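You operate a simulated robot arm through the tools that you are given. There is no shell and no other tool.

Carry out the task below with a simulated two-armed robot. There is one attempt and no reset: what you move stays moved.

JOB
On the top of the covering bench, fold the cloth in half.

The check looks at the end state, three seconds after you hand in, the way a careful person would. Anything else that was tipped, shoved, dropped, spilled or broken makes it a failure. Flat cloth is picked up by pressing the open fingertips on it (5 to 10 N) and closing them slowly along it; thin cloth reads only 2 to 8 mm in the jaws.

ROBOT AND FRAMES
Two 7-joint arms with two-finger parallel grippers on one trunk, on a base that moves. Base frame: it is fixed to the floor where the robot stands at the start and does not move with it; the origin is under the middle of the robot, x ahead of it, y to its left, z up. Readings come in mm, rad, newtons and seconds.
The left shoulder is at the start at [124, 171, 1162], the right one opposite. With the tool pointing down near the work surface each hand reaches from about 100 to 880 mm from the robot's upright axis, wherever it stands, measured 20 degrees to its own side. Places, roughly: cloth [2500, 1250, 750]; top of the covering bench [2300, 1200, 800]. Payload 4.4 kg a hand.
The TCP of each hand is the grasp point between the finger pads, 23 mm short of the fingertips. In the tool frame z runs along the fingers and y along their closing line. Largest opening 94 mm; finger width 38, thickness 10; the body of the gripper, 54 by 96 mm, starts 39 mm behind the TCP.
Orientation is that of the tool frame in the base frame, as [roll, pitch, yaw] about the fixed x, y, z axes, in that order (R = Rz(yaw) Ry(pitch) Rx(roll)). With the fingers straight down and closing along the base's y, the tool's x points along the base's -x, its y along +y and its z along -z.

CONTROLS
- The arms move only by the tool drive_tool. It takes "left_deltas", "right_deltas" or both (then of equal length, played together; a hand with none holds still); each is one flat list of numbers, 7 for each row, row after row: the turn, a rotation vector about the tool's x, y, z in rad, then the shift along the tool's x, y, z in mm, then the finger opening in mm, from 0 to 94. In form: [wx, wy, wz, tx, ty, tz, grip, wx, wy, wz, tx, ty, tz, grip, ...]. A call has 1 to 20 rows; each row is the pose to reach, as a shift and turn from the pose commanded when the call began, along the tool's axes at that moment. Each row takes 0.2 s and may step no farther than 50 mm and 0.15 rad from the row before; otherwise, or with a gripper value out of range, the whole call is refused. A pose out of reach is approached as far as the arm can. The call stops where the force on the tool passes 40 N (or 10 N more than at its start, if that is more) or the arm is blocked; 0.2 s more then pass. Each finger travels about 72 mm/s and halts on what it meets, pressing with about 41 N; the grip force reading is that of the motor and also rises with nothing between the fingers. The clock runs only during rows and for 0.2 s after the last one: add rows that repeat a pose to give the fingers time. It gives the time, the measured TCP pose, the force on the tool (base axes), the opening and the grip force at its end, in the units of the frame above (readings bear some noise), with the torque about the TCP (base axes, N m) and any sound that the robot's microphone picked up.
- Cameras (640 x 400 px; columns grow to the right, rows downward): "scene" is now at [223.4, -9.9, 1292.3]; the picture's right is [-0.18, -0.98, 0.00], its down [-0.67, 0.13, -0.73] and it looks along [0.72, -0.13, -0.68] (base axes); focal length 262 px, centre (320, 200). "left" rides on the left gripper at [86, -16, -74] in its tool frame; the picture's right is [0.18, 0.98, 0.00], its down [-0.58, 0.11, -0.81] and it looks along [-0.79, 0.15, 0.59] (tool axes); focal length 243 px, centre (320, 200). "right" rides on the right gripper at [86, 16, -74] in its tool frame; the picture's right is [-0.18, 0.98, 0.00], its down [-0.58, -0.11, -0.81] and it looks along [-0.79, -0.15, 0.59] (tool axes); focal length 243 px, centre (320, 200). There is no depth. A picture from a camera that has moved, and an enlarged one, comes with that camera's place and axes in the base frame and with its lens. The place of the scene camera against the robot may be out by one fixed shift of up to 12 mm in any direction.
- capture(camera): a new picture of that camera. No time passes.
- move_column(by): moves the trunk up (or, below 0, down) by that many mm; the arms and the scene camera ride with it, the base frame stays. It gives what a move gives, with no picture.
- steer(legs): drives the robot by 1 to 6 legs, each [ahead, left, turn to the left] in mm, mm and rad, along the robot's own axes; the way and the turn of a leg run together, so that a leg with both is an arc; at most 1500 mm and 3.142 rad a leg. The arms and the cameras ride along, it lands a little off, and it stops where it bumps. It gives what a move gives.
- pan_tilt(pan, tilt): turns the head with the scene camera to pan (to the left, within 1.396 rad either way) and tilt (down, from -0.506 to 1.204), counted from straight ahead of the robot (the tilt from the chest, where the trunk bows). It gives what a move gives.
- zoom(camera, box): a new picture of the part [left, top, right, bottom] of that camera's present view, enlarged. No time passes.
- close_job(): hands the job in; it is judged then, once.

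Places have to be worked out from the pictures, the camera data and where the tool is seen. Open the grippers and draw the arms clear of the work before you hand the job in, unless the task says otherwise.

The tools are called after "Call:" as a command line: name --argument value ..., lists and objects as JSON in quotes. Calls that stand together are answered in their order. drive_tool: Moves the arms, as the interface text tells. Its arguments: {"type":"object","properties":{"left_deltas":{"type":"array","items":{"type":"number"}},"right_deltas":{"type":"array","items":{"type":"number"}}},"required":[]} The other tools are called the same way: move_column (by) moves the trunk up or down; steer (legs) drives the base; pan_tilt (pan, tilt) turns the head that bears the scene camera; capture (camera) takes a picture; zoom (camera, box) takes an enlarged picture of a part of a camera's view; close_job () hands the job in.

At the start:

```text
clock: 0.0
left_eef_pos: [628.5, 200.4, 986.7]
left_ee_rot: [3.142, 0.001, 3.14]
left_contact_force: [0.3, -0.3, 1.2]
left_torque: [-0.01, -0.01, 0.01]
left_opening: 94.0
left_grip_force: 0.0
right_eef_pos: [574.9, -252.8, 1001.7]
right_ee_rot: [3.141, -0.001, 3.141]
right_contact_force: [0.3, -0.7, 0.0]
right_torque: [-0.03, 0.01, 0.02]
right_opening: 94.0
right_grip_force: 0.0
trunk travel left (down, up): [-175.0, 213.0]
robot x, y, heading: [3.2, -0.7, 0.001]
head pan, tilt (commanded): [-0.185, 0.749]
```

scene: 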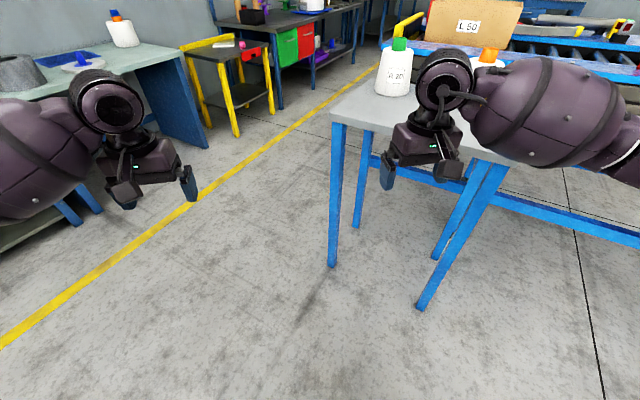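
right: 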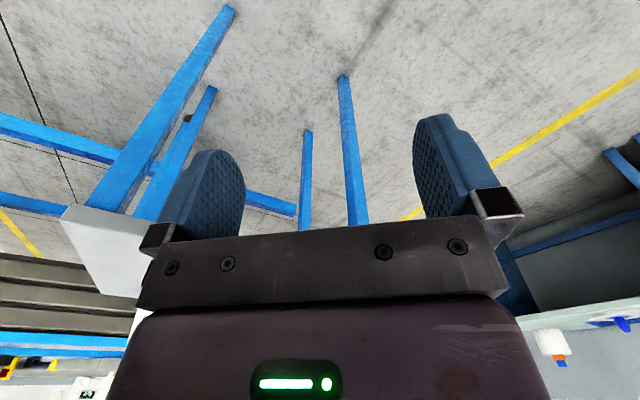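
left: 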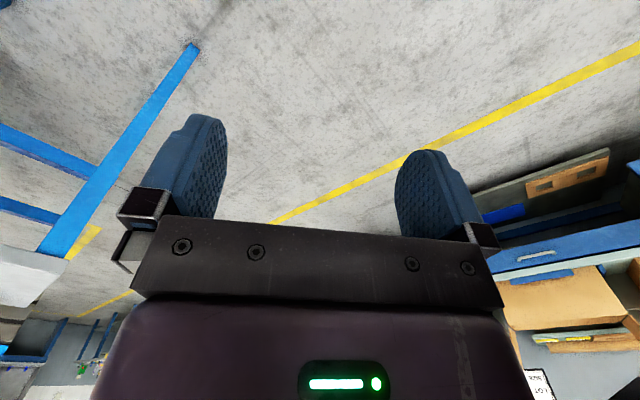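

The cloth should be ahead-left at about [2500, 1250]. I'll turn the head towards it first to see the bench.

Call:
pan_tilt --pan 0.46 --tilt 0.35

Call:
capture --camera "scene"

```text
clock: 1.0
left_eef_pos: [627.5, 199.6, 986.7]
left_ee_rot: [-3.142, -0.001, -3.141]
left_contact_force: [0.4, -1.2, -0.5]
left_torque: [0.01, 0.01, 0.02]
left_opening: 94.1
left_grip_force: 0.1
right_eef_pos: [575.4, -253.0, 1003.2]
right_ee_rot: [-3.142, 0.0, -3.14]
right_contact_force: [0.3, 0.2, 0.1]
right_torque: [0.0, 0.0, 0.01]
right_opening: 94.0
right_grip_force: 0.0
trunk travel left (down, up): [-175.0, 213.0]
robot x, y, heading: [0.6, -2.6, -0.004]
head pan, tilt (commanded): [0.461, 0.351]
```

```text
taken
camera scene: at [225.3, 46.7, 1327.7], right [0.44, -0.9, 0.0], down [-0.31, -0.15, -0.94], along [0.84, 0.42, -0.34], focal length 262 px, centre (320, 200)
```

scene: 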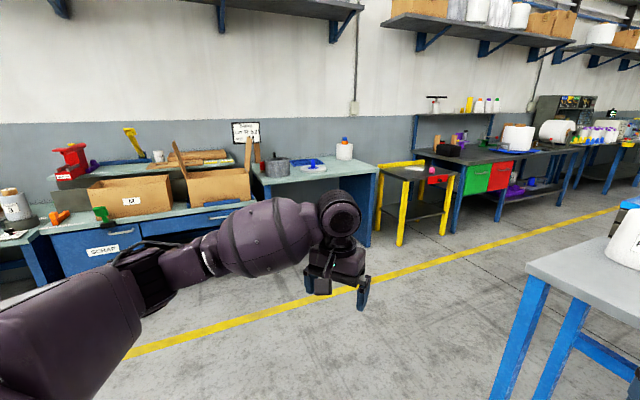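

The target point projects to around (312,166), where I see a light-green bench with a blue thing. I'll zoom there.

Call:
zoom --camera "scene" --box '[220, 120, 400, 232]'

```text
3.56 times, centred on (310, 176) of scene
camera zoom: at [225.3, 46.7, 1327.7], right [0.44, -0.9, 0.0], down [-0.31, -0.15, -0.94], along [0.84, 0.42, -0.34], focal length 933 px, centre (356, 285)
```

zoom: 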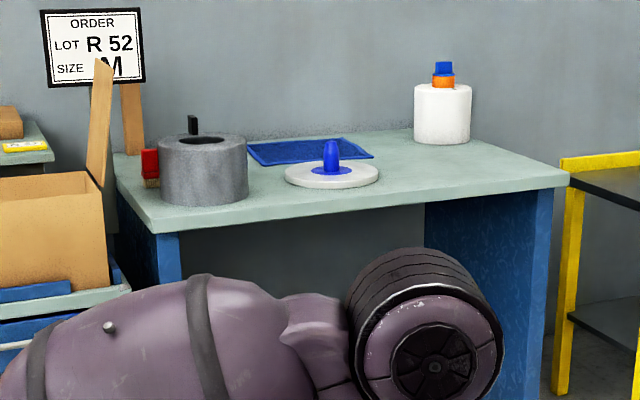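

The cloth is blue, roughly 300 mm square, behind a white disc with a blue knob, near the back of the bench. The bench stands turned about -0.65 rad, so I should face it at heading about 0.9. The floor is clear, so I'll drive to a staging place in the aisle, keeping away from the right table's corner.

Call:
steer --legs '[[0, 0, 0.25], [1250, 0, 0], [0, 0, 0.65]]'

Call:
pan_tilt --pan 0.0 --tilt 0.5

Call:
capture --camera "scene"

```text
clock: 10.1
left_eef_pos: [1458.5, 934.0, 985.7]
left_ee_rot: [-3.141, -0.002, -2.232]
left_contact_force: [-0.4, 0.3, 0.2]
left_torque: [0.02, 0.01, -0.01]
left_opening: 93.9
left_grip_force: 0.1
right_eef_pos: [1781.0, 614.4, 1003.2]
right_ee_rot: [3.141, 0.0, -2.234]
right_contact_force: [0.0, 0.7, 0.8]
right_torque: [-0.01, -0.04, -0.01]
right_opening: 94.0
right_grip_force: 0.1
trunk travel left (down, up): [-175.0, 213.0]
robot x, y, heading: [1229.5, 318.0, 0.907]
head pan, tilt (commanded): [0.461, 0.351]
```

```text
clock: 11.0
left_eef_pos: [1458.0, 932.8, 985.5]
left_ee_rot: [-3.14, -0.001, -2.233]
left_contact_force: [0.0, -0.3, 0.9]
left_torque: [0.02, -0.02, 0.01]
left_opening: 94.1
left_grip_force: 0.1
right_eef_pos: [1781.8, 613.4, 1003.4]
right_ee_rot: [-3.142, 0.001, -2.234]
right_contact_force: [-0.2, -0.3, -0.6]
right_torque: [0.0, -0.01, -0.02]
right_opening: 94.0
right_grip_force: 0.0
trunk travel left (down, up): [-175.0, 213.0]
robot x, y, heading: [1227.1, 315.4, 0.91]
head pan, tilt (commanded): [0.0, 0.499]
```

```text
taken
camera scene: at [1369.0, 514.3, 1314.1], right [0.79, -0.61, 0.0], down [-0.29, -0.38, -0.88], along [0.54, 0.69, -0.48], focal length 262 px, centre (320, 200)
```

scene: 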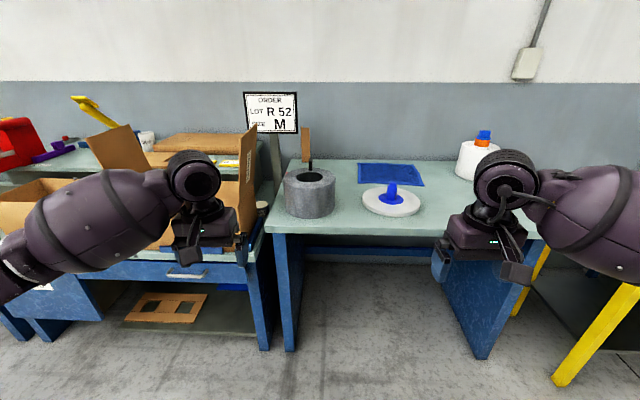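

The robot faces the bench squarely. I'll zoom on the bench top to see it in detail.

Call:
zoom --camera "scene" --box '[260, 120, 500, 270]'

```text
2.67 times, centred on (380, 195) of scene
camera zoom: at [1369.0, 514.3, 1314.1], right [0.79, -0.61, 0.0], down [-0.29, -0.38, -0.88], along [0.54, 0.69, -0.48], focal length 700 px, centre (160, 213)
```

zoom: 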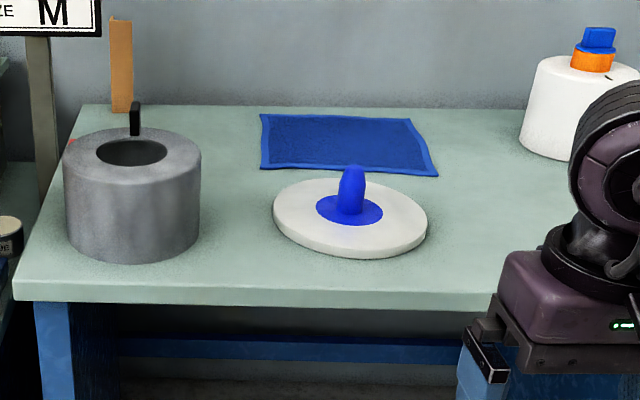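

Triangulating the two views gives a bench top at about z=800, with the cloth about 300 x 260 mm, its near edge about 1340 mm and far edge about 1600 mm ahead of the robot. I need to know how far my base sticks out before I close in, so I'll look down.

Call:
pan_tilt --pan 0.0 --tilt 1.2

Call:
capture --camera "scene"

```text
clock: 12.0
left_eef_pos: [1458.4, 934.0, 986.3]
left_ee_rot: [3.14, 0.0, -2.233]
left_contact_force: [-0.8, 0.6, -0.4]
left_torque: [0.0, 0.03, 0.0]
left_opening: 93.9
left_grip_force: 0.0
right_eef_pos: [1782.5, 614.1, 1003.9]
right_ee_rot: [3.141, 0.001, -2.231]
right_contact_force: [0.0, -0.2, 0.4]
right_torque: [0.0, 0.0, -0.01]
right_opening: 94.1
right_grip_force: 0.0
trunk travel left (down, up): [-175.0, 213.0]
robot x, y, heading: [1228.1, 315.3, 0.909]
head pan, tilt (commanded): [0.0, 1.201]
```

```text
taken
camera scene: at [1347.5, 486.7, 1260.4], right [0.79, -0.61, 0.0], down [-0.57, -0.73, -0.36], along [0.22, 0.29, -0.93], focal length 262 px, centre (320, 200)
```

scene: 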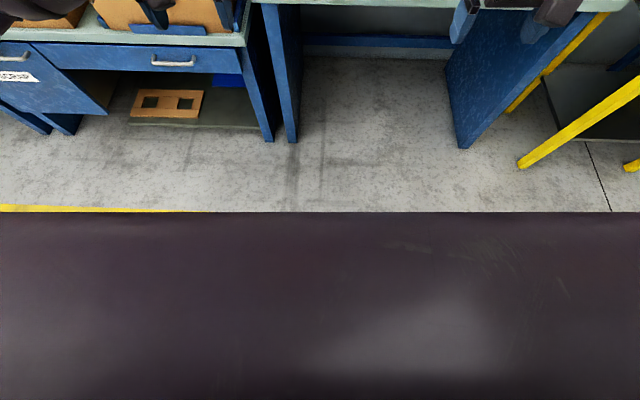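

The chest hides the base from the head camera. I'll tilt the left hand back so that its wrist camera looks down and back at the robot's base.

Call:
drive_tool --left_deltas '[0, 0.14, 0, 20, 0, -10, 94, 0, 0.28, 0, 40, 0, -20, 94, 0, 0.42, 0, 60, 0, -30, 94, 0, 0.56, 0, 80, 0, -40, 94, 0, 0.7, 0, 100, 0, -50, 94, 0, 0.84, 0, 120, 0, -60, 94, 0, 0.98, 0, 120, 0, -60, 94, 0, 1.1, 0, 120, 0, -60, 94, 0, 1.1, 0, 120, 0, -60, 94]'

Call:
capture --camera "left"

```text
clock: 14.0
left_eef_pos: [1383.9, 836.7, 1044.9]
left_ee_rot: [-3.141, -1.099, -2.232]
left_contact_force: [-0.2, -0.3, 0.7]
left_torque: [0.02, -0.03, 0.01]
left_opening: 93.9
left_grip_force: 0.2
right_eef_pos: [1782.0, 615.1, 1003.6]
right_ee_rot: [3.14, -0.002, -2.231]
right_contact_force: [-0.3, 0.3, -0.1]
right_torque: [-0.01, 0.0, -0.01]
right_opening: 94.0
right_grip_force: 0.1
trunk travel left (down, up): [-175.0, 213.0]
robot x, y, heading: [1228.0, 319.4, 0.911]
head pan, tilt (commanded): [0.0, 1.201]
```

```text
taken
camera left: at [1413.7, 850.5, 1156.2], right [-0.83, 0.54, 0.16], down [0.52, 0.84, -0.15], along [-0.22, -0.04, -0.97], focal length 243 px, centre (320, 200)
```

left: 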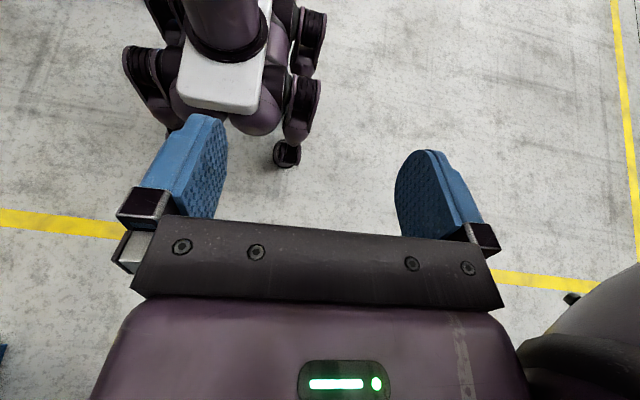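

The base shows at the top of the picture. I'll zoom in to measure its front extent.

Call:
zoom --camera "left" --box '[80, 0, 400, 200]'

```text
2.00 times, centred on (240, 100) of left
camera zoom: at [1413.7, 850.5, 1156.2], right [-0.83, 0.54, 0.16], down [0.52, 0.84, -0.15], along [-0.22, -0.04, -0.97], focal length 485 px, centre (480, 400)
```

zoom: 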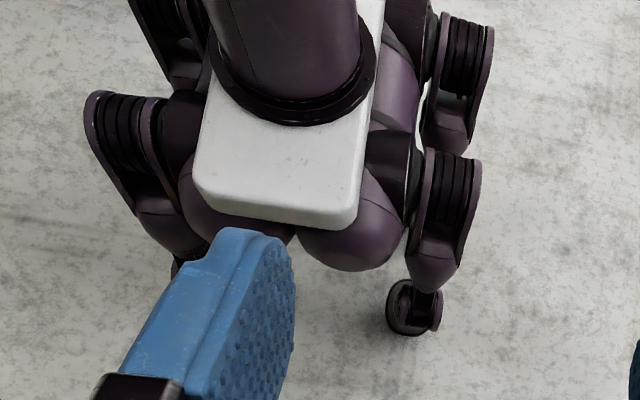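

The base is narrow and low: front wheels reach about 215 mm ahead of the axis and the body is well below the bench top, so it can go up close to the open-fronted bench. I'll return the left hand to its upright pose and raise the trunk so the arms clear the pot, the bottle and the box flaps.

Call:
drive_tool --left_deltas '[0, -0.12, 0, 0, 0, 0, 94, 0, -0.26, 0, 0, 0, 0, 94, 0, -0.4, 0, 0, 0, 0, 94, 0, -0.54, 0, 0, 0, 0, 94, 0, -0.68, 0, 0, 0, 0, 94, 0, -0.82, 0, 0, 0, 0, 94, 0, -0.96, 0, 0, 0, 0, 94, 0, -1.1, 0, 0, 0, 0, 94, 0, -1.1, 0, 0, 0, 0, 94]'

Call:
move_column --by 150

Call:
pan_tilt --pan 0.0 --tilt 0.6

Call:
steer --legs '[[0, -360, 0]]'

Call:
capture --camera "scene"

```text
clock: 16.0
left_eef_pos: [1383.8, 839.6, 1044.0]
left_ee_rot: [-3.141, 0.0, -2.232]
left_contact_force: [-0.5, 0.2, 0.2]
left_torque: [-0.01, -0.01, -0.01]
left_opening: 94.2
left_grip_force: 0.0
right_eef_pos: [1781.2, 615.0, 1002.8]
right_ee_rot: [3.141, 0.001, -2.232]
right_contact_force: [-0.3, 0.9, -0.7]
right_torque: [-0.01, 0.02, 0.02]
right_opening: 94.1
right_grip_force: 0.0
trunk travel left (down, up): [-175.0, 213.0]
robot x, y, heading: [1227.8, 317.6, 0.91]
head pan, tilt (commanded): [0.0, 1.201]
```

```text
clock: 17.8
left_eef_pos: [1383.3, 840.6, 1194.0]
left_ee_rot: [-3.141, -0.002, -2.231]
left_contact_force: [-0.1, 0.3, 0.4]
left_torque: [0.0, 0.02, -0.04]
left_opening: 94.1
left_grip_force: 0.1
right_eef_pos: [1783.3, 614.3, 1151.5]
right_ee_rot: [3.141, -0.001, -2.234]
right_contact_force: [0.5, -0.4, 0.0]
right_torque: [-0.04, -0.03, 0.0]
right_opening: 93.9
right_grip_force: 0.1
trunk travel left (down, up): [-325.0, 63.0]
robot x, y, heading: [1231.5, 315.4, 0.907]
head pan, tilt (commanded): [0.0, 1.201]
```

```text
clock: 18.8
left_eef_pos: [1384.5, 838.6, 1197.2]
left_ee_rot: [-3.141, 0.0, -2.233]
left_contact_force: [0.0, 0.7, -0.3]
left_torque: [0.02, -0.03, 0.01]
left_opening: 94.0
left_grip_force: 0.1
right_eef_pos: [1783.0, 613.2, 1153.5]
right_ee_rot: [-3.141, 0.0, -2.232]
right_contact_force: [-0.7, 0.5, -0.5]
right_torque: [0.02, 0.03, -0.01]
right_opening: 94.0
right_grip_force: 0.1
trunk travel left (down, up): [-325.0, 63.0]
robot x, y, heading: [1227.4, 318.6, 0.908]
head pan, tilt (commanded): [0.0, 0.6]
```

```text
clock: 22.4
left_eef_pos: [1654.7, 628.8, 1197.2]
left_ee_rot: [3.141, 0.001, -2.228]
left_contact_force: [1.0, 0.2, 1.6]
left_torque: [0.01, 0.02, -0.01]
left_opening: 93.7
left_grip_force: 0.1
right_eef_pos: [2053.7, 405.5, 1152.9]
right_ee_rot: [-3.142, -0.002, -2.227]
right_contact_force: [1.0, -0.6, 0.1]
right_torque: [-0.01, 0.0, -0.03]
right_opening: 93.9
right_grip_force: 0.0
trunk travel left (down, up): [-325.0, 63.0]
robot x, y, heading: [1502.5, 106.0, 0.916]
head pan, tilt (commanded): [0.0, 0.6]
```

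```text
taken
camera scene: at [1582.5, 227.1, 1465.3], right [0.79, -0.61, 0.0], down [-0.34, -0.45, -0.83], along [0.5, 0.65, -0.56], focal length 262 px, centre (320, 200)
```

scene: 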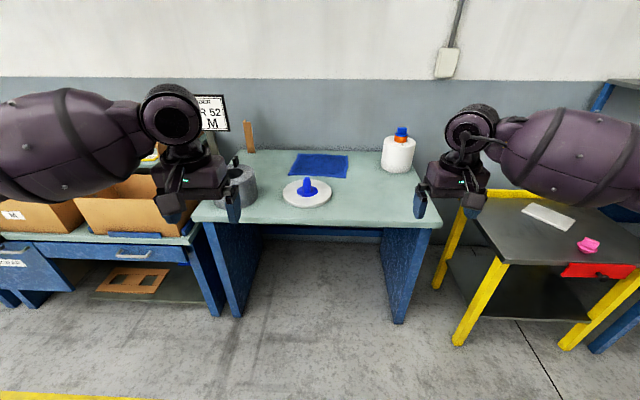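

Both hands are now high and clear, and the bench is straight ahead. I'll zoom on the cloth from here to refine its corners.

Call:
zoom --camera "scene" --box '[180, 110, 440, 272]'

```text
2.46 times, centred on (310, 191) of scene
camera zoom: at [1582.5, 227.1, 1465.3], right [0.79, -0.61, 0.0], down [-0.34, -0.45, -0.83], along [0.5, 0.65, -0.56], focal length 646 px, centre (345, 222)
```

zoom: 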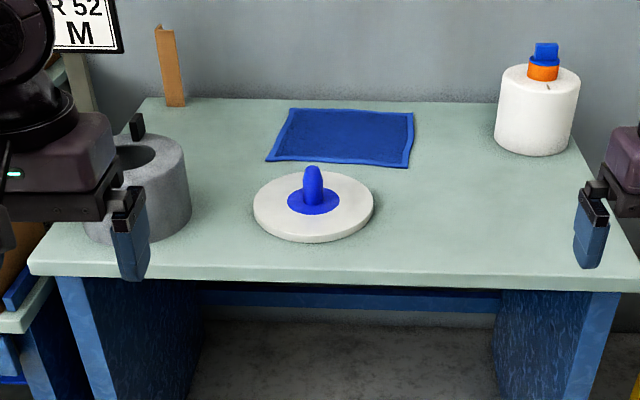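

The cloth's edges lie about -0.1 rad off my heading, its centre about 1466 mm ahead. I'll turn slightly to line up with it, shift left to centre on it, and move part of the way in.

Call:
steer --legs '[[0, 0, -0.08], [0, 125, 0], [450, 0, 0]]'

Call:
capture --camera "scene"

Call:
capture --camera "left"

Call:
capture --camera "right"

```text
clock: 27.0
left_eef_pos: [1912.2, 1042.2, 1195.9]
left_ee_rot: [-3.141, 0.0, -2.306]
left_contact_force: [0.0, -0.2, 0.0]
left_torque: [-0.02, -0.01, -0.01]
left_opening: 94.0
left_grip_force: 0.0
right_eef_pos: [2292.3, 789.5, 1152.0]
right_ee_rot: [-3.141, 0.001, -2.307]
right_contact_force: [0.6, 0.5, -0.5]
right_torque: [-0.03, 0.02, -0.01]
right_opening: 94.1
right_grip_force: 0.0
trunk travel left (down, up): [-325.0, 63.0]
robot x, y, heading: [1719.4, 532.1, 0.837]
head pan, tilt (commanded): [0.0, 0.6]
```

```text
taken
camera scene: at [1807.8, 647.3, 1465.2], right [0.74, -0.67, 0.0], down [-0.38, -0.42, -0.82], along [0.55, 0.61, -0.57], focal length 262 px, centre (320, 200)
```

scene: 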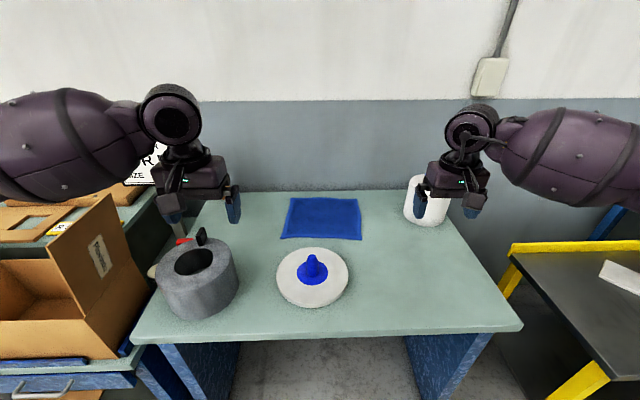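

```text
taken
camera left: at [1865.7, 968.1, 1270.1], right [-0.85, 0.52, 0.0], down [0.31, 0.5, 0.81], along [0.42, 0.69, -0.59], focal length 243 px, centre (320, 200)
```

left: 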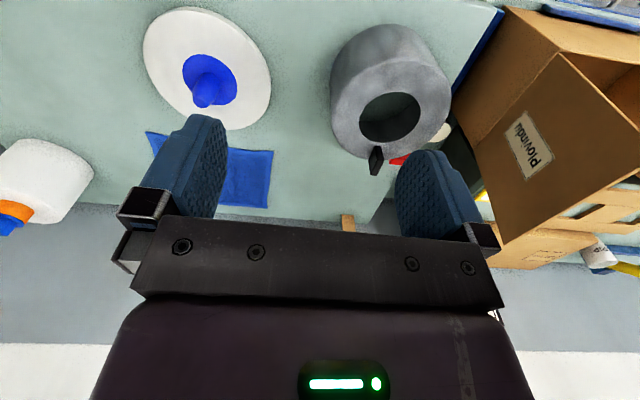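

```text
taken
camera right: at [2222.6, 735.2, 1227.2], right [-0.61, 0.8, 0.0], down [0.47, 0.36, 0.81], along [0.64, 0.49, -0.59], focal length 243 px, centre (320, 200)
```

right: 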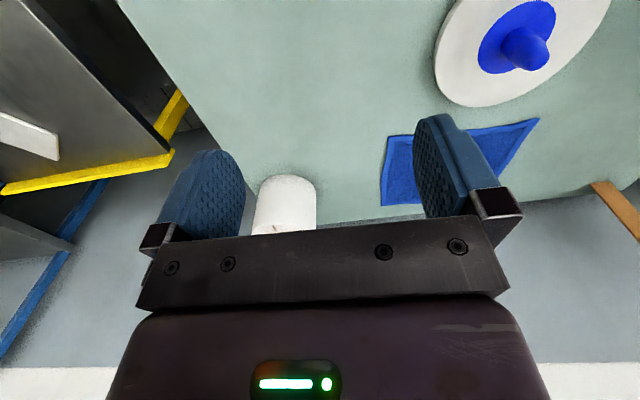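

The cloth now looks aligned with my heading. I'll zoom on it for better corner positions.

Call:
zoom --camera "scene" --box '[230, 180, 390, 280]'

Call:
zoom --camera "scene" --box '[120, 200, 520, 400]'

```text
4.00 times, centred on (310, 230) of scene
camera zoom: at [1807.8, 647.3, 1465.2], right [0.74, -0.67, 0.0], down [-0.38, -0.42, -0.82], along [0.55, 0.61, -0.57], focal length 1050 px, centre (360, 80)
```

zoom: 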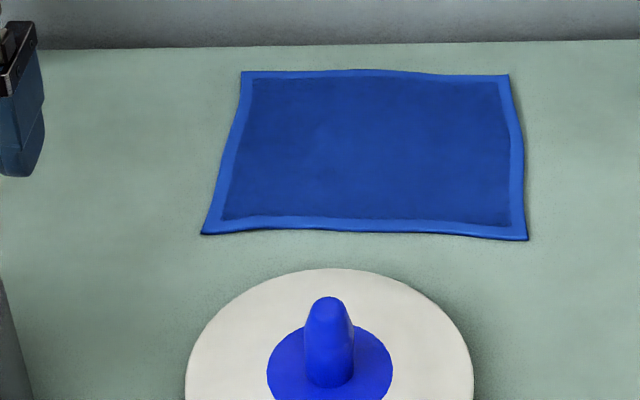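

```text
1.60 times, centred on (320, 300) of scene
camera zoom: at [1807.8, 647.3, 1465.2], right [0.74, -0.67, 0.0], down [-0.38, -0.42, -0.82], along [0.55, 0.61, -0.57], focal length 420 px, centre (320, 40)
```

zoom: 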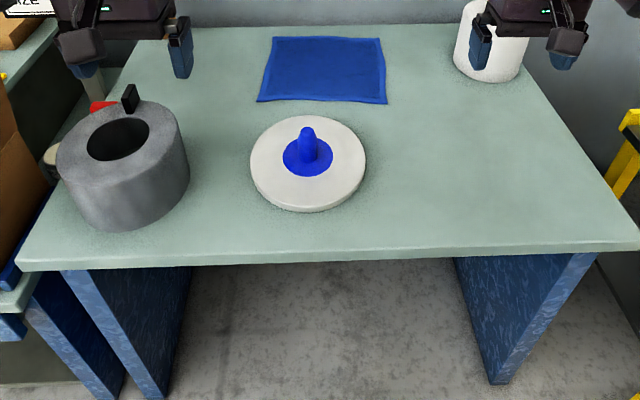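

From here the cloth is about 300 x 268 mm: near edge about 858 mm, far edge about 1126 mm ahead, bench front about 504 mm ahead. I'll lower the trunk back to its starting height and tilt the right hand back to look at my torso's profile before moving in closer.

Call:
move_column --by -150

Call:
drive_tool --right_deltas '[0, 0.14, 0, 20, 0, -10, 94, 0, 0.28, 0, 40, 0, -20, 94, 0, 0.42, 0, 60, 0, -30, 94, 0, 0.56, 0, 60, 0, -40, 94, 0, 0.7, 0, 60, 0, -50, 94, 0, 0.84, 0, 60, 0, -60, 94, 0, 0.98, 0, 60, 0, -60, 94, 0, 1.1, 0, 60, 0, -60, 94, 0, 1.24, 0, 60, 0, -60, 94, 0, 1.24, 0, 60, 0, -60, 94]'

Call:
capture --camera "right"

Call:
capture --camera "scene"

```text
clock: 28.8
left_eef_pos: [1910.6, 1040.5, 1047.5]
left_ee_rot: [-3.141, 0.005, -2.307]
left_contact_force: [-0.4, -0.4, 1.2]
left_torque: [-0.01, -0.02, 0.0]
left_opening: 94.2
left_grip_force: 0.0
right_eef_pos: [2290.9, 787.8, 1005.6]
right_ee_rot: [3.141, 0.001, -2.305]
right_contact_force: [-0.3, 0.2, 0.4]
right_torque: [0.02, 0.0, 0.0]
right_opening: 94.0
right_grip_force: 0.0
trunk travel left (down, up): [-175.0, 213.0]
robot x, y, heading: [1721.8, 530.1, 0.836]
head pan, tilt (commanded): [0.0, 0.6]
```

```text
clock: 30.9
left_eef_pos: [1911.9, 1040.1, 1046.2]
left_ee_rot: [3.141, 0.0, -2.307]
left_contact_force: [-0.1, -0.2, -1.0]
left_torque: [0.03, 0.04, 0.03]
left_opening: 93.8
left_grip_force: 0.1
right_eef_pos: [2252.3, 744.5, 1064.0]
right_ee_rot: [3.139, -1.241, -2.306]
right_contact_force: [0.6, 0.2, -0.2]
right_torque: [0.0, -0.05, -0.02]
right_opening: 94.1
right_grip_force: 0.0
trunk travel left (down, up): [-175.0, 213.0]
robot x, y, heading: [1720.2, 531.8, 0.833]
head pan, tilt (commanded): [0.0, 0.6]
```

```text
taken
camera right: at [2269.3, 786.2, 1169.3], right [-0.69, 0.7, -0.17], down [0.72, 0.63, -0.29], along [-0.09, -0.32, -0.94], focal length 243 px, centre (320, 200)
```

right: 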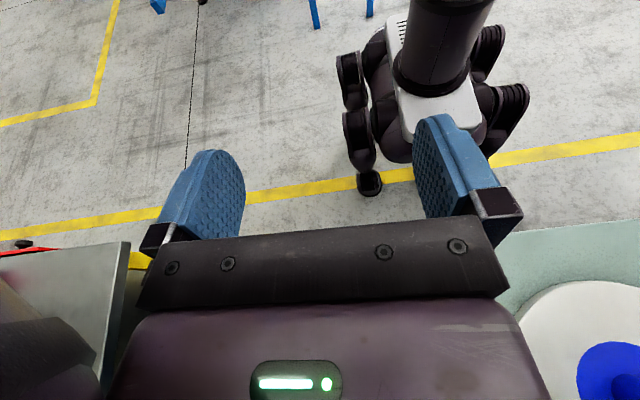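

```text
taken
camera scene: at [1870.7, 715.8, 1305.0], right [0.74, -0.67, 0.0], down [-0.38, -0.42, -0.83], along [0.55, 0.61, -0.56], focal length 262 px, centre (320, 200)
```

scene: 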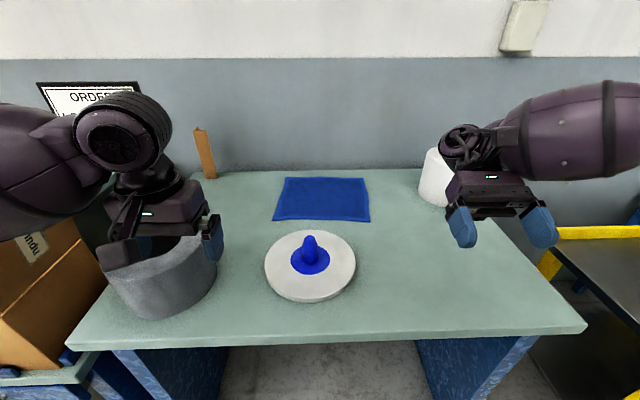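

I can see the column rising from the base and the bench's front edge in the same picture. I'll zoom in to judge the clearance.

Call:
zoom --camera "right" --box '[320, 0, 640, 200]'

```text
2.00 times, centred on (480, 100) of right
camera zoom: at [2269.3, 786.2, 1169.3], right [-0.69, 0.7, -0.17], down [0.72, 0.63, -0.29], along [-0.09, -0.32, -0.94], focal length 485 px, centre (0, 400)
```

zoom: 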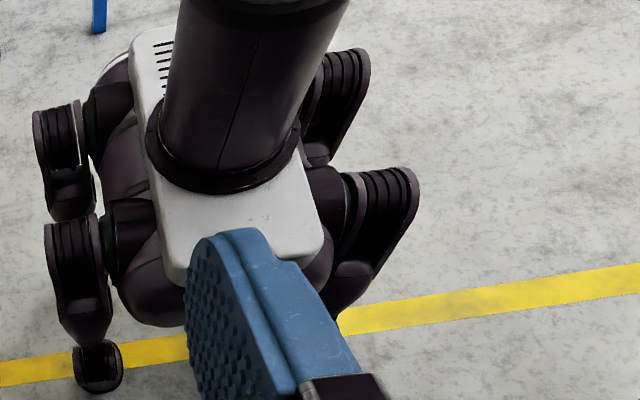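

The column front is only about 100 mm ahead of the axis and stays slim at bench height, so standing about 190 mm from the bench edge is safe. To keep the left elbow off the box flap and pot I'll raise the trunk again, shift about 80 mm right, and go in 305 mm.

Call:
drive_tool --right_deltas '[0, -0.14, 0, 0, 0, 0, 94, 0, -0.28, 0, 0, 0, 0, 94, 0, -0.42, 0, 0, 0, 0, 94, 0, -0.56, 0, 0, 0, 0, 94, 0, -0.7, 0, 0, 0, 0, 94, 0, -0.84, 0, 0, 0, 0, 94, 0, -0.98, 0, 0, 0, 0, 94, 0, -1.12, 0, 0, 0, 0, 94, 0, -1.24, 0, 0, 0, 0, 94, 0, -1.24, 0, 0, 0, 0, 94]'

Call:
move_column --by 150

Call:
steer --legs '[[0, -80, 0], [305, 0, 0]]'

Call:
capture --camera "scene"

```text
clock: 33.1
left_eef_pos: [1912.4, 1040.9, 1045.4]
left_ee_rot: [3.141, 0.0, -2.305]
left_contact_force: [-0.1, -0.1, 0.2]
left_torque: [0.0, 0.03, 0.0]
left_opening: 93.7
left_grip_force: 0.1
right_eef_pos: [2252.0, 745.4, 1062.6]
right_ee_rot: [-3.141, 0.001, -2.307]
right_contact_force: [-0.5, 0.5, 0.0]
right_torque: [0.01, 0.01, -0.01]
right_opening: 94.0
right_grip_force: 0.0
trunk travel left (down, up): [-175.0, 213.0]
robot x, y, heading: [1718.6, 532.2, 0.835]
head pan, tilt (commanded): [0.0, 0.6]
```

```text
clock: 34.9
left_eef_pos: [1912.1, 1041.3, 1195.3]
left_ee_rot: [-3.141, -0.001, -2.307]
left_contact_force: [0.4, 0.3, 0.0]
left_torque: [-0.04, 0.01, -0.01]
left_opening: 94.0
left_grip_force: 0.0
right_eef_pos: [2251.0, 744.7, 1213.0]
right_ee_rot: [3.141, -0.002, -2.306]
right_contact_force: [0.3, 0.1, 0.1]
right_torque: [-0.01, 0.01, -0.02]
right_opening: 93.9
right_grip_force: 0.0
trunk travel left (down, up): [-325.0, 63.0]
robot x, y, heading: [1723.7, 531.9, 0.833]
head pan, tilt (commanded): [0.0, 0.6]
```

```text
clock: 38.0
left_eef_pos: [2176.4, 1218.3, 1197.0]
left_ee_rot: [-3.142, 0.0, -2.305]
left_contact_force: [0.2, -0.1, -0.4]
left_torque: [-0.02, 0.04, -0.01]
left_opening: 93.8
left_grip_force: 0.1
right_eef_pos: [2517.1, 920.7, 1212.8]
right_ee_rot: [3.14, 0.0, -2.304]
right_contact_force: [0.2, 0.5, 0.1]
right_torque: [0.01, -0.01, 0.0]
right_opening: 93.9
right_grip_force: 0.0
trunk travel left (down, up): [-325.0, 63.0]
robot x, y, heading: [1985.6, 706.6, 0.838]
head pan, tilt (commanded): [0.0, 0.6]
```

```text
taken
camera scene: at [2072.9, 823.2, 1465.2], right [0.74, -0.67, 0.0], down [-0.38, -0.42, -0.82], along [0.55, 0.61, -0.57], focal length 262 px, centre (320, 200)
```

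scene: 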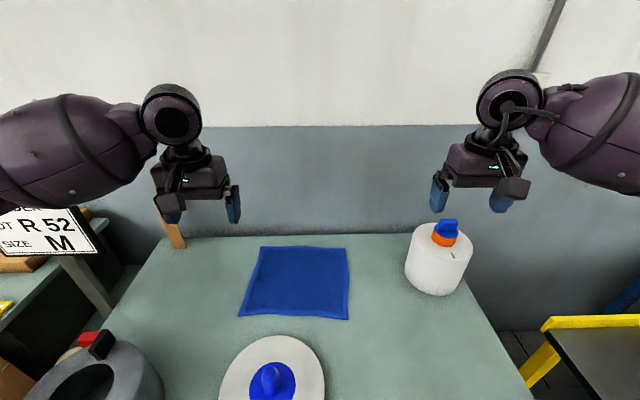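

The base is in place without any bump. I'll zoom on the cloth from this closer view to fix its corners.

Call:
zoom --camera "scene" --box '[215, 230, 375, 330]'

Call:
capture --camera "left"

Call:
capture --camera "right"

```text
4.00 times, centred on (295, 280) of scene
camera zoom: at [2072.9, 823.2, 1465.2], right [0.74, -0.67, 0.0], down [-0.38, -0.42, -0.82], along [0.55, 0.61, -0.57], focal length 1050 px, centre (420, -120)
```

zoom: 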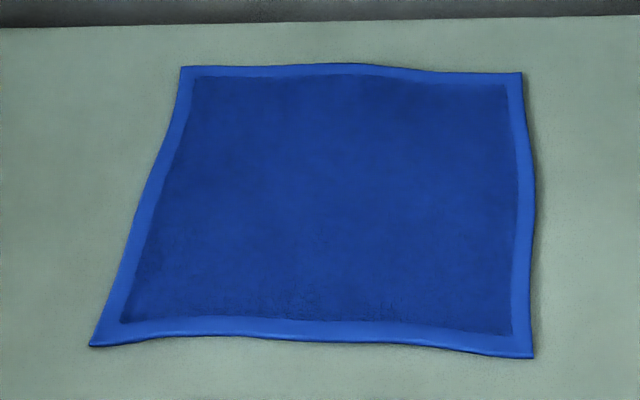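

```text
taken
camera left: at [2129.9, 1144.1, 1270.1], right [-0.85, 0.52, 0.0], down [0.31, 0.51, 0.81], along [0.42, 0.69, -0.59], focal length 243 px, centre (320, 200)
```

left: 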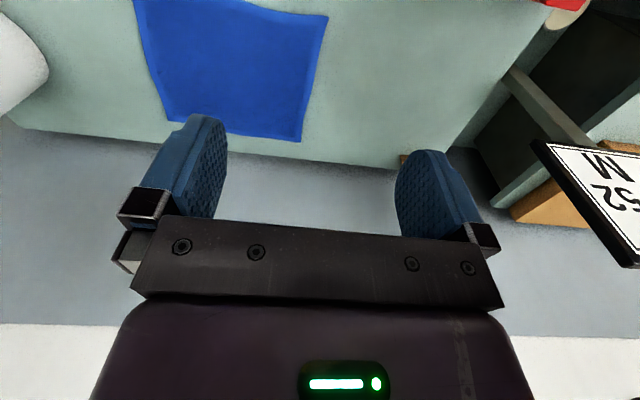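

```text
taken
camera right: at [2447.3, 867.5, 1287.2], right [-0.61, 0.79, 0.0], down [0.47, 0.36, 0.81], along [0.64, 0.49, -0.59], focal length 243 px, centre (320, 200)
```

right: 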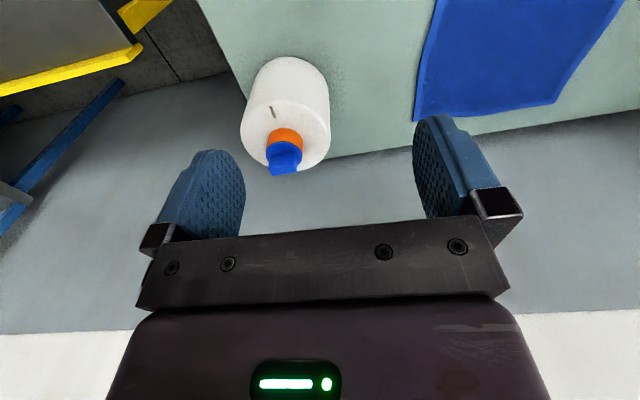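

From this view and both wrist cameras, the corners come out as NL ≈ [2189,1270], NR ≈ [2406,1064], FL ≈ [2376,1460], FR ≈ [2594,1253], with the head camera reading about 11 mm to the left. I plan to pinch the near edge next to both near corners, with the fingers closing across the edge, and carry it over to the far edge. First I'll turn both hands 90° (cameras outward) and bring them over the near corners while still high.

Call:
drive_tool --left_deltas '[0, 0, 0.1462, -6.6, -0.3, 0, 94, 0, 0, 0.2924, -13.2, -0.7, 0, 94, 0, 0, 0.4386, -19.8, -1.0, 0, 94, 0, 0, 0.5848, -26.4, -1.4, 0, 94, 0, 0, 0.731, -33.0, -1.7, 0, 94, 0, 0, 0.8772, -39.7, -2.0, 0, 94, 0, 0, 1.0234, -46.3, -2.4, 0, 94, 0, 0, 1.1696, -52.9, -2.7, 0, 94, 0, 0, 1.3158, -59.5, -3.0, 0, 94, 0, 0, 1.462, -66.1, -3.4, 0, 94, 0, 0, 1.608, -72.7, -3.7, 0, 94, 0, 0, 1.608, -72.7, -3.7, 0, 94]' --right_deltas '[0, 0, -0.1395, -5.4, 18.6, 0, 94, 0, 0, -0.279, -10.8, 37.3, 0, 94, 0, 0, -0.4185, -16.3, 55.9, 0, 94, 0, 0, -0.558, -21.7, 74.5, 0, 94, 0, 0, -0.6975, -27.1, 93.2, 0, 94, 0, 0, -0.837, -32.5, 111.8, 0, 94, 0, 0, -0.9765, -37.9, 130.5, 0, 94, 0, 0, -1.116, -43.4, 149.1, 0, 94, 0, 0, -1.2555, -48.8, 167.8, 0, 94, 0, 0, -1.395, -54.2, 186.4, 0, 94, 0, 0, -1.534, -59.6, 205, 0, 94, 0, 0, -1.534, -59.6, 205, 0, 94]'

Call:
capture --camera "scene"

Call:
capture --camera "left"

Call:
capture --camera "right"

```text
clock: 40.5
left_eef_pos: [2224.6, 1271.6, 1197.3]
left_ee_rot: [3.142, 0.004, 2.37]
left_contact_force: [-1.3, 0.7, 0.6]
left_torque: [0.0, -0.07, 0.03]
left_opening: 94.0
left_grip_force: 0.1
right_eef_pos: [2343.5, 1010.4, 1140.7]
right_ee_rot: [-3.027, 0.018, -0.85]
right_contact_force: [3.3, -4.5, -10.9]
right_torque: [0.34, 0.22, 0.05]
right_opening: 93.9
right_grip_force: 0.0
right hand out of reach, approached as far as the arm can: row 8, 9, 10, 11, 12
trunk travel left (down, up): [-325.0, 63.0]
robot x, y, heading: [1982.1, 705.0, 0.839]
head pan, tilt (commanded): [0.0, 0.6]
```

```text
taken
camera scene: at [2068.2, 825.0, 1465.7], right [0.74, -0.67, 0.0], down [-0.38, -0.42, -0.83], along [0.55, 0.61, -0.56], focal length 262 px, centre (320, 200)
```

scene: 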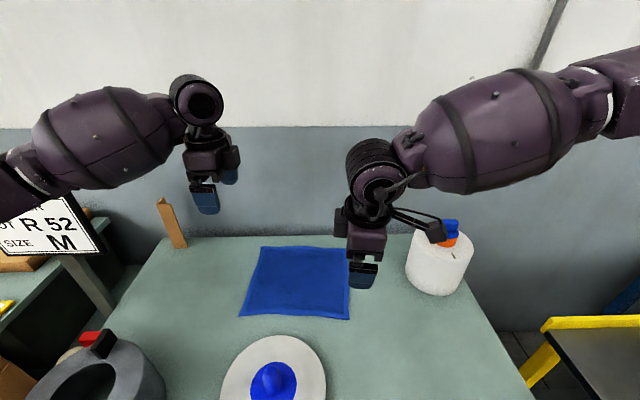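

```text
taken
camera left: at [2149.9, 1321.3, 1271.0], right [0.55, 0.83, 0.0], down [0.49, -0.33, 0.81], along [0.67, -0.45, -0.59], focal length 243 px, centre (320, 200)
```

left: 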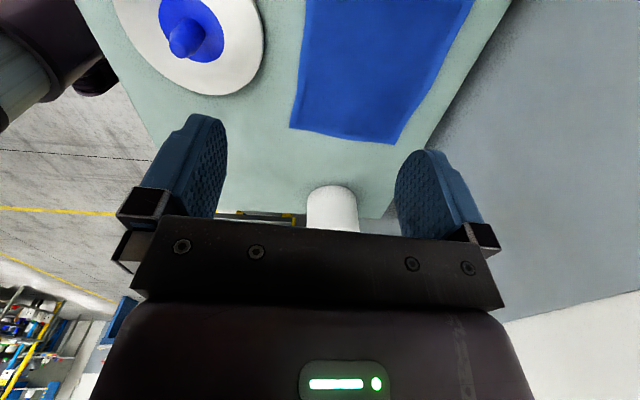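

```text
taken
camera right: at [2384.1, 926.6, 1211.9], right [-0.86, -0.51, -0.11], down [-0.36, 0.44, 0.82], along [-0.37, 0.74, -0.56], focal length 243 px, centre (320, 200)
```

right: 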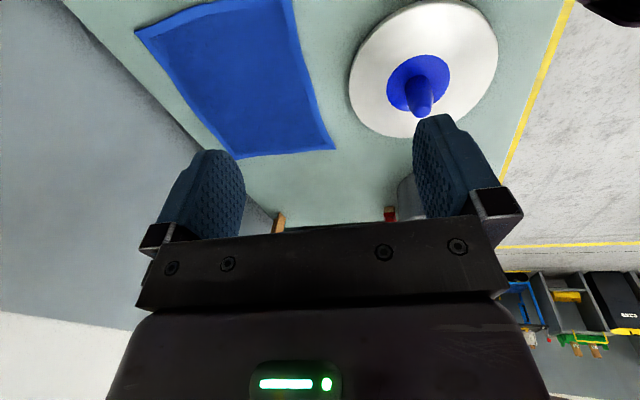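

The right hand could not follow: with the robot set 80 mm to the right of the cloth, that hand has to cross too far inward. I'll first draw the right hand back outward, then re-centre the base on the cloth.

Call:
drive_tool --right_deltas '[0, 0, 0, 25, 0, 0, 94, 0, 0, 0, 50, 0, 0, 94, 0, 0, 0, 75, 0, 0, 94, 0, 0, 0, 100, 0, 0, 94, 0, 0, 0, 100, 0, 0, 94, 0, 0, 0, 100, 0, 0, 94]'

Call:
capture --camera "scene"

```text
clock: 42.0
left_eef_pos: [2227.9, 1270.9, 1194.9]
left_ee_rot: [-3.141, 0.0, 2.373]
left_contact_force: [0.4, 0.5, -0.7]
left_torque: [0.0, -0.01, 0.01]
left_opening: 94.1
left_grip_force: 0.0
right_eef_pos: [2386.5, 913.3, 1128.9]
right_ee_rot: [-3.041, -0.007, -0.85]
right_contact_force: [0.0, 0.4, -0.2]
right_torque: [-0.04, 0.02, 0.02]
right_opening: 93.8
right_grip_force: 0.1
right hand out of reach, approached as far as the arm can: row 1, 2, 3, 4, 5, 6
trunk travel left (down, up): [-325.0, 63.0]
robot x, y, heading: [1983.2, 704.1, 0.835]
head pan, tilt (commanded): [0.0, 0.6]
```

```text
taken
camera scene: at [2073.6, 824.4, 1464.9], right [0.74, -0.67, 0.0], down [-0.38, -0.42, -0.82], along [0.55, 0.61, -0.57], focal length 262 px, centre (320, 200)
```

scene: 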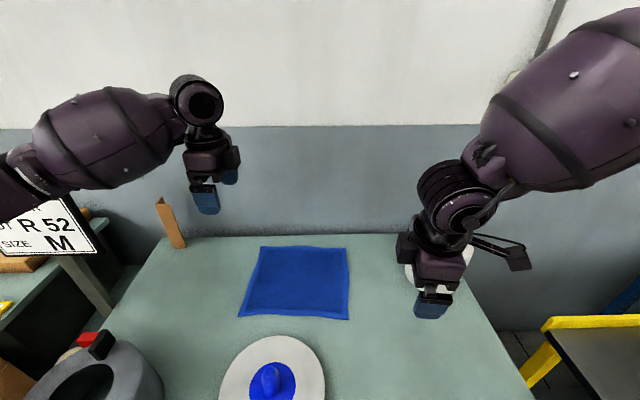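

The right arm is held at a joint limit with its wrist turned this way. I'll turn that hand back to its original yaw while moving it right and up, to free the joints.

Call:
drive_tool --right_deltas '[0, 0, 0.14, 8, 0, -8, 94, 0, 0, 0.28, 16, 0, -16, 94, 0, 0, 0.42, 24, 0, -24, 94, 0, 0, 0.56, 32, 0, -32, 94, 0, 0, 0.7, 40, 0, -40, 94, 0, 0, 0.84, 48, 0, -48, 94, 0, 0, 0.98, 56, 0, -56, 94, 0, 0, 1.12, 64, 0, -64, 94, 0, 0, 1.26, 72, 0, -72, 94, 0, 0, 1.4, 80, 0, -80, 94, 0, 0, 1.45, 80, 0, -80, 94, 0, 0, 1.45, 80, 0, -80, 94]'

Call:
capture --camera "scene"

```text
clock: 44.5
left_eef_pos: [2226.3, 1269.1, 1196.0]
left_ee_rot: [-3.14, 0.002, 2.373]
left_contact_force: [-0.1, -0.6, -0.2]
left_torque: [0.01, 0.02, 0.03]
left_opening: 94.1
left_grip_force: 0.1
right_eef_pos: [2433.9, 848.2, 1209.3]
right_ee_rot: [-3.126, 0.096, -2.309]
right_contact_force: [0.2, -0.6, 0.5]
right_torque: [0.0, 0.04, 0.0]
right_opening: 93.7
right_grip_force: 0.0
trunk travel left (down, up): [-325.0, 63.0]
robot x, y, heading: [1988.9, 704.8, 0.843]
head pan, tilt (commanded): [0.0, 0.6]
```

```text
taken
camera scene: at [2072.3, 822.3, 1465.3], right [0.74, -0.67, 0.0], down [-0.38, -0.42, -0.83], along [0.55, 0.61, -0.56], focal length 262 px, centre (320, 200)
```

scene: 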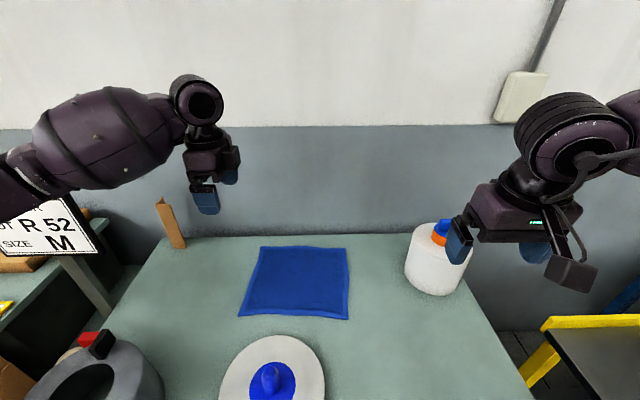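

The right hand is upright again. Before moving the base I'll square up its tilt, and test with the left hand whether a turned hand can work at about 120 mm from the axis (mirror of what the right one needs).

Call:
drive_tool --left_deltas '[0, 0, 0, -20, 0, 0, 94, 0, 0, 0, -40, 0, 0, 94, 0, 0, 0, -60, 0, 0, 94, 0, 0, 0, -75, 0, 0, 94, 0, 0, 0, -75, 0, 0, 94]' --right_deltas '[-0.004, 0.024, 0, 0, 0, 0, 94, -0.008, 0.048, 0, 0, 0, 0, 94, -0.012, 0.072, 0, 0, 0, 0, 94, -0.0156, 0.096, 0, 0, 0, 0, 94, -0.0156, 0.096, 0, 0, 0, 0, 94]'

```text
clock: 45.8
left_eef_pos: [2278.1, 1218.0, 1198.7]
left_ee_rot: [3.141, 0.0, 2.371]
left_contact_force: [0.7, -1.0, -0.4]
left_torque: [-0.03, 0.0, 0.04]
left_opening: 94.2
left_grip_force: 0.0
right_eef_pos: [2432.0, 849.2, 1209.3]
right_ee_rot: [-3.14, 0.003, -2.309]
right_contact_force: [0.3, 0.2, 0.0]
right_torque: [0.01, -0.01, 0.0]
right_opening: 94.0
right_grip_force: 0.0
trunk travel left (down, up): [-325.0, 63.0]
robot x, y, heading: [1988.9, 708.7, 0.837]
head pan, tilt (commanded): [0.0, 0.6]
```

The left hand holds the turned pose at 126 mm from the axis, so a centred base works for both. I'll shift the base 71 mm left.

Call:
steer --legs '[[0, 71, 0]]'

Call:
capture --camera "scene"

```text
clock: 47.0
left_eef_pos: [2227.8, 1265.4, 1198.3]
left_ee_rot: [3.141, 0.0, 2.371]
left_contact_force: [-0.1, 0.9, 0.0]
left_torque: [-0.03, 0.01, -0.01]
left_opening: 93.9
left_grip_force: 0.1
right_eef_pos: [2382.2, 895.5, 1208.7]
right_ee_rot: [-3.141, 0.002, -2.307]
right_contact_force: [-0.1, 0.8, -1.2]
right_torque: [-0.02, -0.02, 0.0]
right_opening: 94.1
right_grip_force: 0.0
trunk travel left (down, up): [-325.0, 63.0]
robot x, y, heading: [1931.0, 757.1, 0.838]
head pan, tilt (commanded): [0.0, 0.6]
```

```text
taken
camera scene: at [2020.2, 869.5, 1465.3], right [0.74, -0.67, 0.0], down [-0.38, -0.42, -0.83], along [0.55, 0.61, -0.56], focal length 262 px, centre (320, 200)
```

scene: 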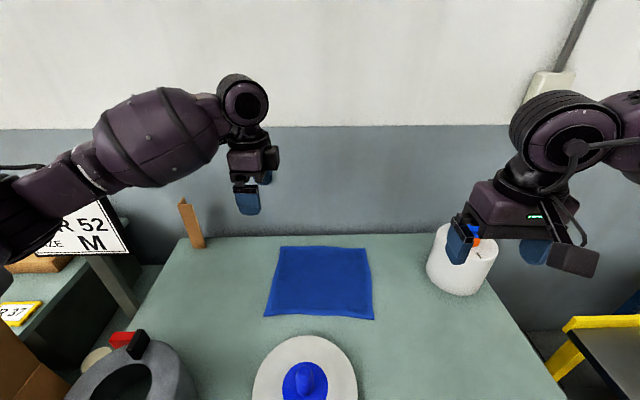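

The base is centred. Now I'll bring the right hand over the near-right corner, turning it as mirror of the left one, still high.

Call:
drive_tool --right_deltas '[0, 0, -0.06, -24, 17.4, 0, 94, 0, 0, -0.18, -48, 34.9, 0, 94, 0, 0, -0.3, -72, 52.3, 0, 94, 0, 0, -0.43, -96, 69.7, 0, 94, 0, 0, -0.57, -120, 87.1, 0, 94, 0, 0, -0.71, -144, 104.6, 0, 94, 0, 0, -0.85, -168.5, 122, 0, 94, 0, 0, -0.99, -168.5, 122, 0, 94, 0, 0, -1.13, -168.5, 122, 0, 94, 0, 0, -1.27, -168.5, 122, 0, 94, 0, 0, -1.41, -168.5, 122, 0, 94, 0, 0, -1.534, -168.5, 122, 0, 94, 0, 0, -1.534, -168.5, 122, 0, 94]'

Call:
capture --camera "scene"

Call:
capture --camera "right"

Call:
capture --camera "left"

```text
clock: 49.8
left_eef_pos: [2229.5, 1266.1, 1196.2]
left_ee_rot: [-3.14, 0.0, 2.37]
left_contact_force: [0.4, 1.2, -0.8]
left_torque: [-0.05, 0.04, -0.01]
left_opening: 93.9
left_grip_force: 0.0
right_eef_pos: [2350.1, 1060.0, 1230.5]
right_ee_rot: [3.138, 0.018, -1.11]
right_contact_force: [-0.7, 1.0, -0.1]
right_torque: [-0.05, 0.06, 0.01]
right_opening: 94.1
right_grip_force: 0.0
right hand out of reach, approached as far as the arm can: row 9, 10, 11, 12, 13
trunk travel left (down, up): [-325.0, 63.0]
robot x, y, heading: [1932.5, 751.7, 0.839]
head pan, tilt (commanded): [0.0, 0.6]
```

```text
taken
camera scene: at [2022.7, 871.1, 1464.8], right [0.74, -0.67, 0.0], down [-0.38, -0.42, -0.82], along [0.55, 0.61, -0.57], focal length 262 px, centre (320, 200)
```

scene: 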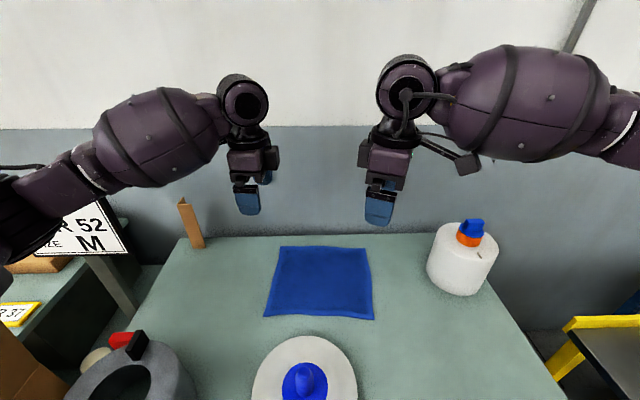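

```text
taken
camera right: at [2374.9, 973.5, 1303.1], right [-0.96, -0.27, 0.01], down [-0.15, 0.56, 0.82], along [-0.23, 0.78, -0.58], focal length 243 px, centre (320, 200)
```

right: 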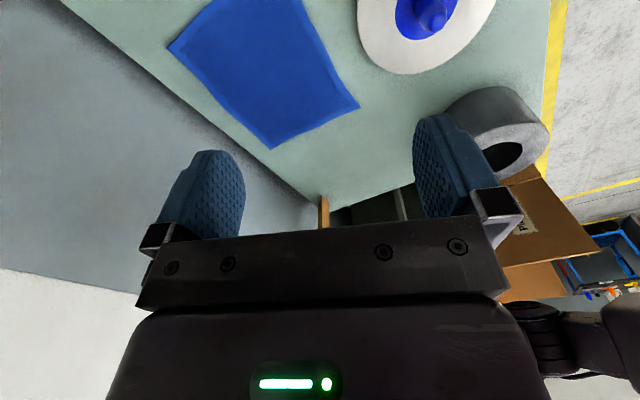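

```text
taken
camera left: at [2156.1, 1315.5, 1270.9], right [0.55, 0.83, 0.0], down [0.49, -0.33, 0.81], along [0.67, -0.45, -0.59], focal length 243 px, centre (320, 200)
```

left: 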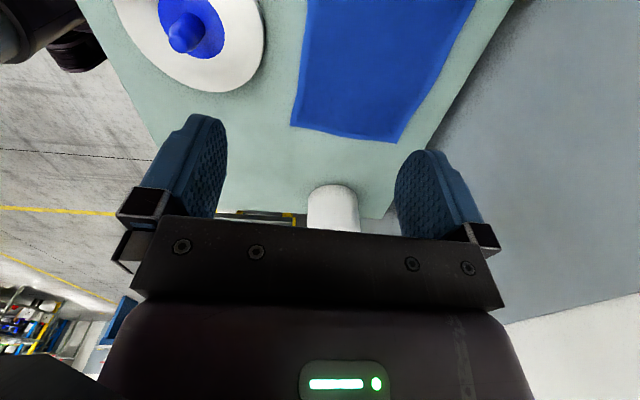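

The right wrist stops at about -1.2 rad of outward turn, so I'll turn that hand the other way instead (camera to the left), the same orientation as the left hand.

Call:
drive_tool --right_deltas '[0, 0, 0.1474, 3, 0, 0, 94, 0, 0, 0.2948, 6, 0, 0, 94, 0, 0, 0.4422, 9, 0, 0, 94, 0, 0, 0.5896, 12, 0, 0, 94, 0, 0, 0.737, 15, 0, 0, 94, 0, 0, 0.8844, 15, 0, 0, 94, 0, 0, 1.0318, 15, 0, 0, 94, 0, 0, 1.1792, 15, 0, 0, 94, 0, 0, 1.3266, 15, 0, 0, 94, 0, 0, 1.474, 15, 0, 0, 94, 0, 0, 1.6214, 15, 0, 0, 94, 0, 0, 1.7688, 15, 0, 0, 94, 0, 0, 1.9162, 15, 0, 0, 94, 0, 0, 2.0636, 15, 0, 0, 94, 0, 0, 2.211, 15, 0, 0, 94, 0, 0, 2.3584, 15, 0, 0, 94, 0, 0, 2.5058, 15, 0, 0, 94, 0, 0, 2.6532, 15, 0, 0, 94, 0, 0, 2.8, 15, 0, 0, 94, 0, 0, 2.8, 15, 0, 0, 94]'

Call:
capture --camera "scene"

Call:
capture --camera "right"

```text
clock: 54.0
left_eef_pos: [2227.8, 1264.9, 1197.3]
left_ee_rot: [3.14, -0.002, 2.371]
left_contact_force: [0.3, -0.4, 0.4]
left_torque: [0.0, -0.04, 0.02]
left_opening: 94.0
left_grip_force: 0.1
right_eef_pos: [2355.0, 1049.4, 1227.3]
right_ee_rot: [3.137, -0.017, 2.371]
right_contact_force: [0.0, 0.7, 0.5]
right_torque: [-0.02, -0.01, 0.01]
right_opening: 94.0
right_grip_force: 0.1
trunk travel left (down, up): [-325.0, 63.0]
robot x, y, heading: [1934.2, 753.1, 0.834]
head pan, tilt (commanded): [0.0, 0.6]
```

```text
taken
camera scene: at [2020.7, 869.1, 1465.3], right [0.74, -0.67, 0.0], down [-0.38, -0.42, -0.83], along [0.55, 0.61, -0.56], focal length 262 px, centre (320, 200)
```

scene: 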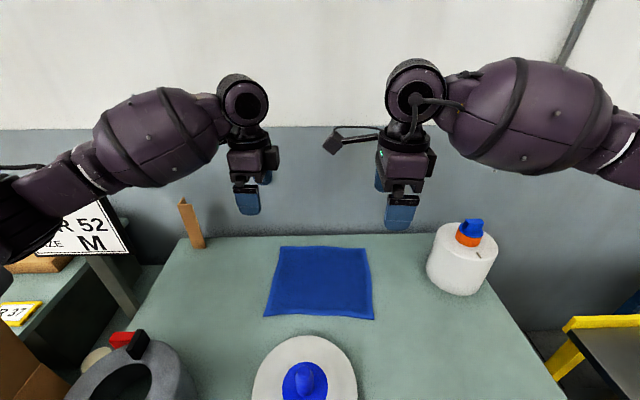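

```text
taken
camera right: at [2305.1, 1119.3, 1303.1], right [0.82, 0.58, 0.0], down [0.35, -0.5, 0.8], along [0.46, -0.65, -0.61], focal length 243 px, centre (320, 200)
```

right: 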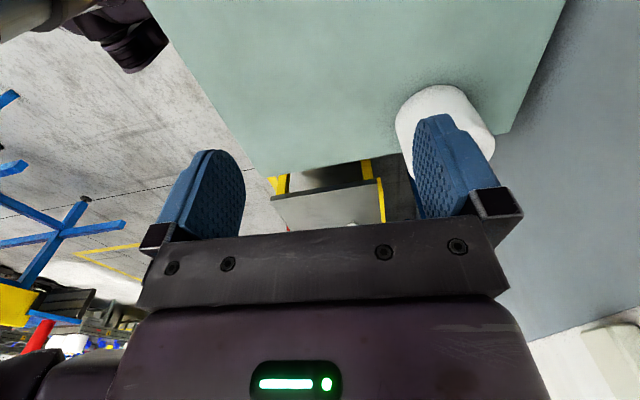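

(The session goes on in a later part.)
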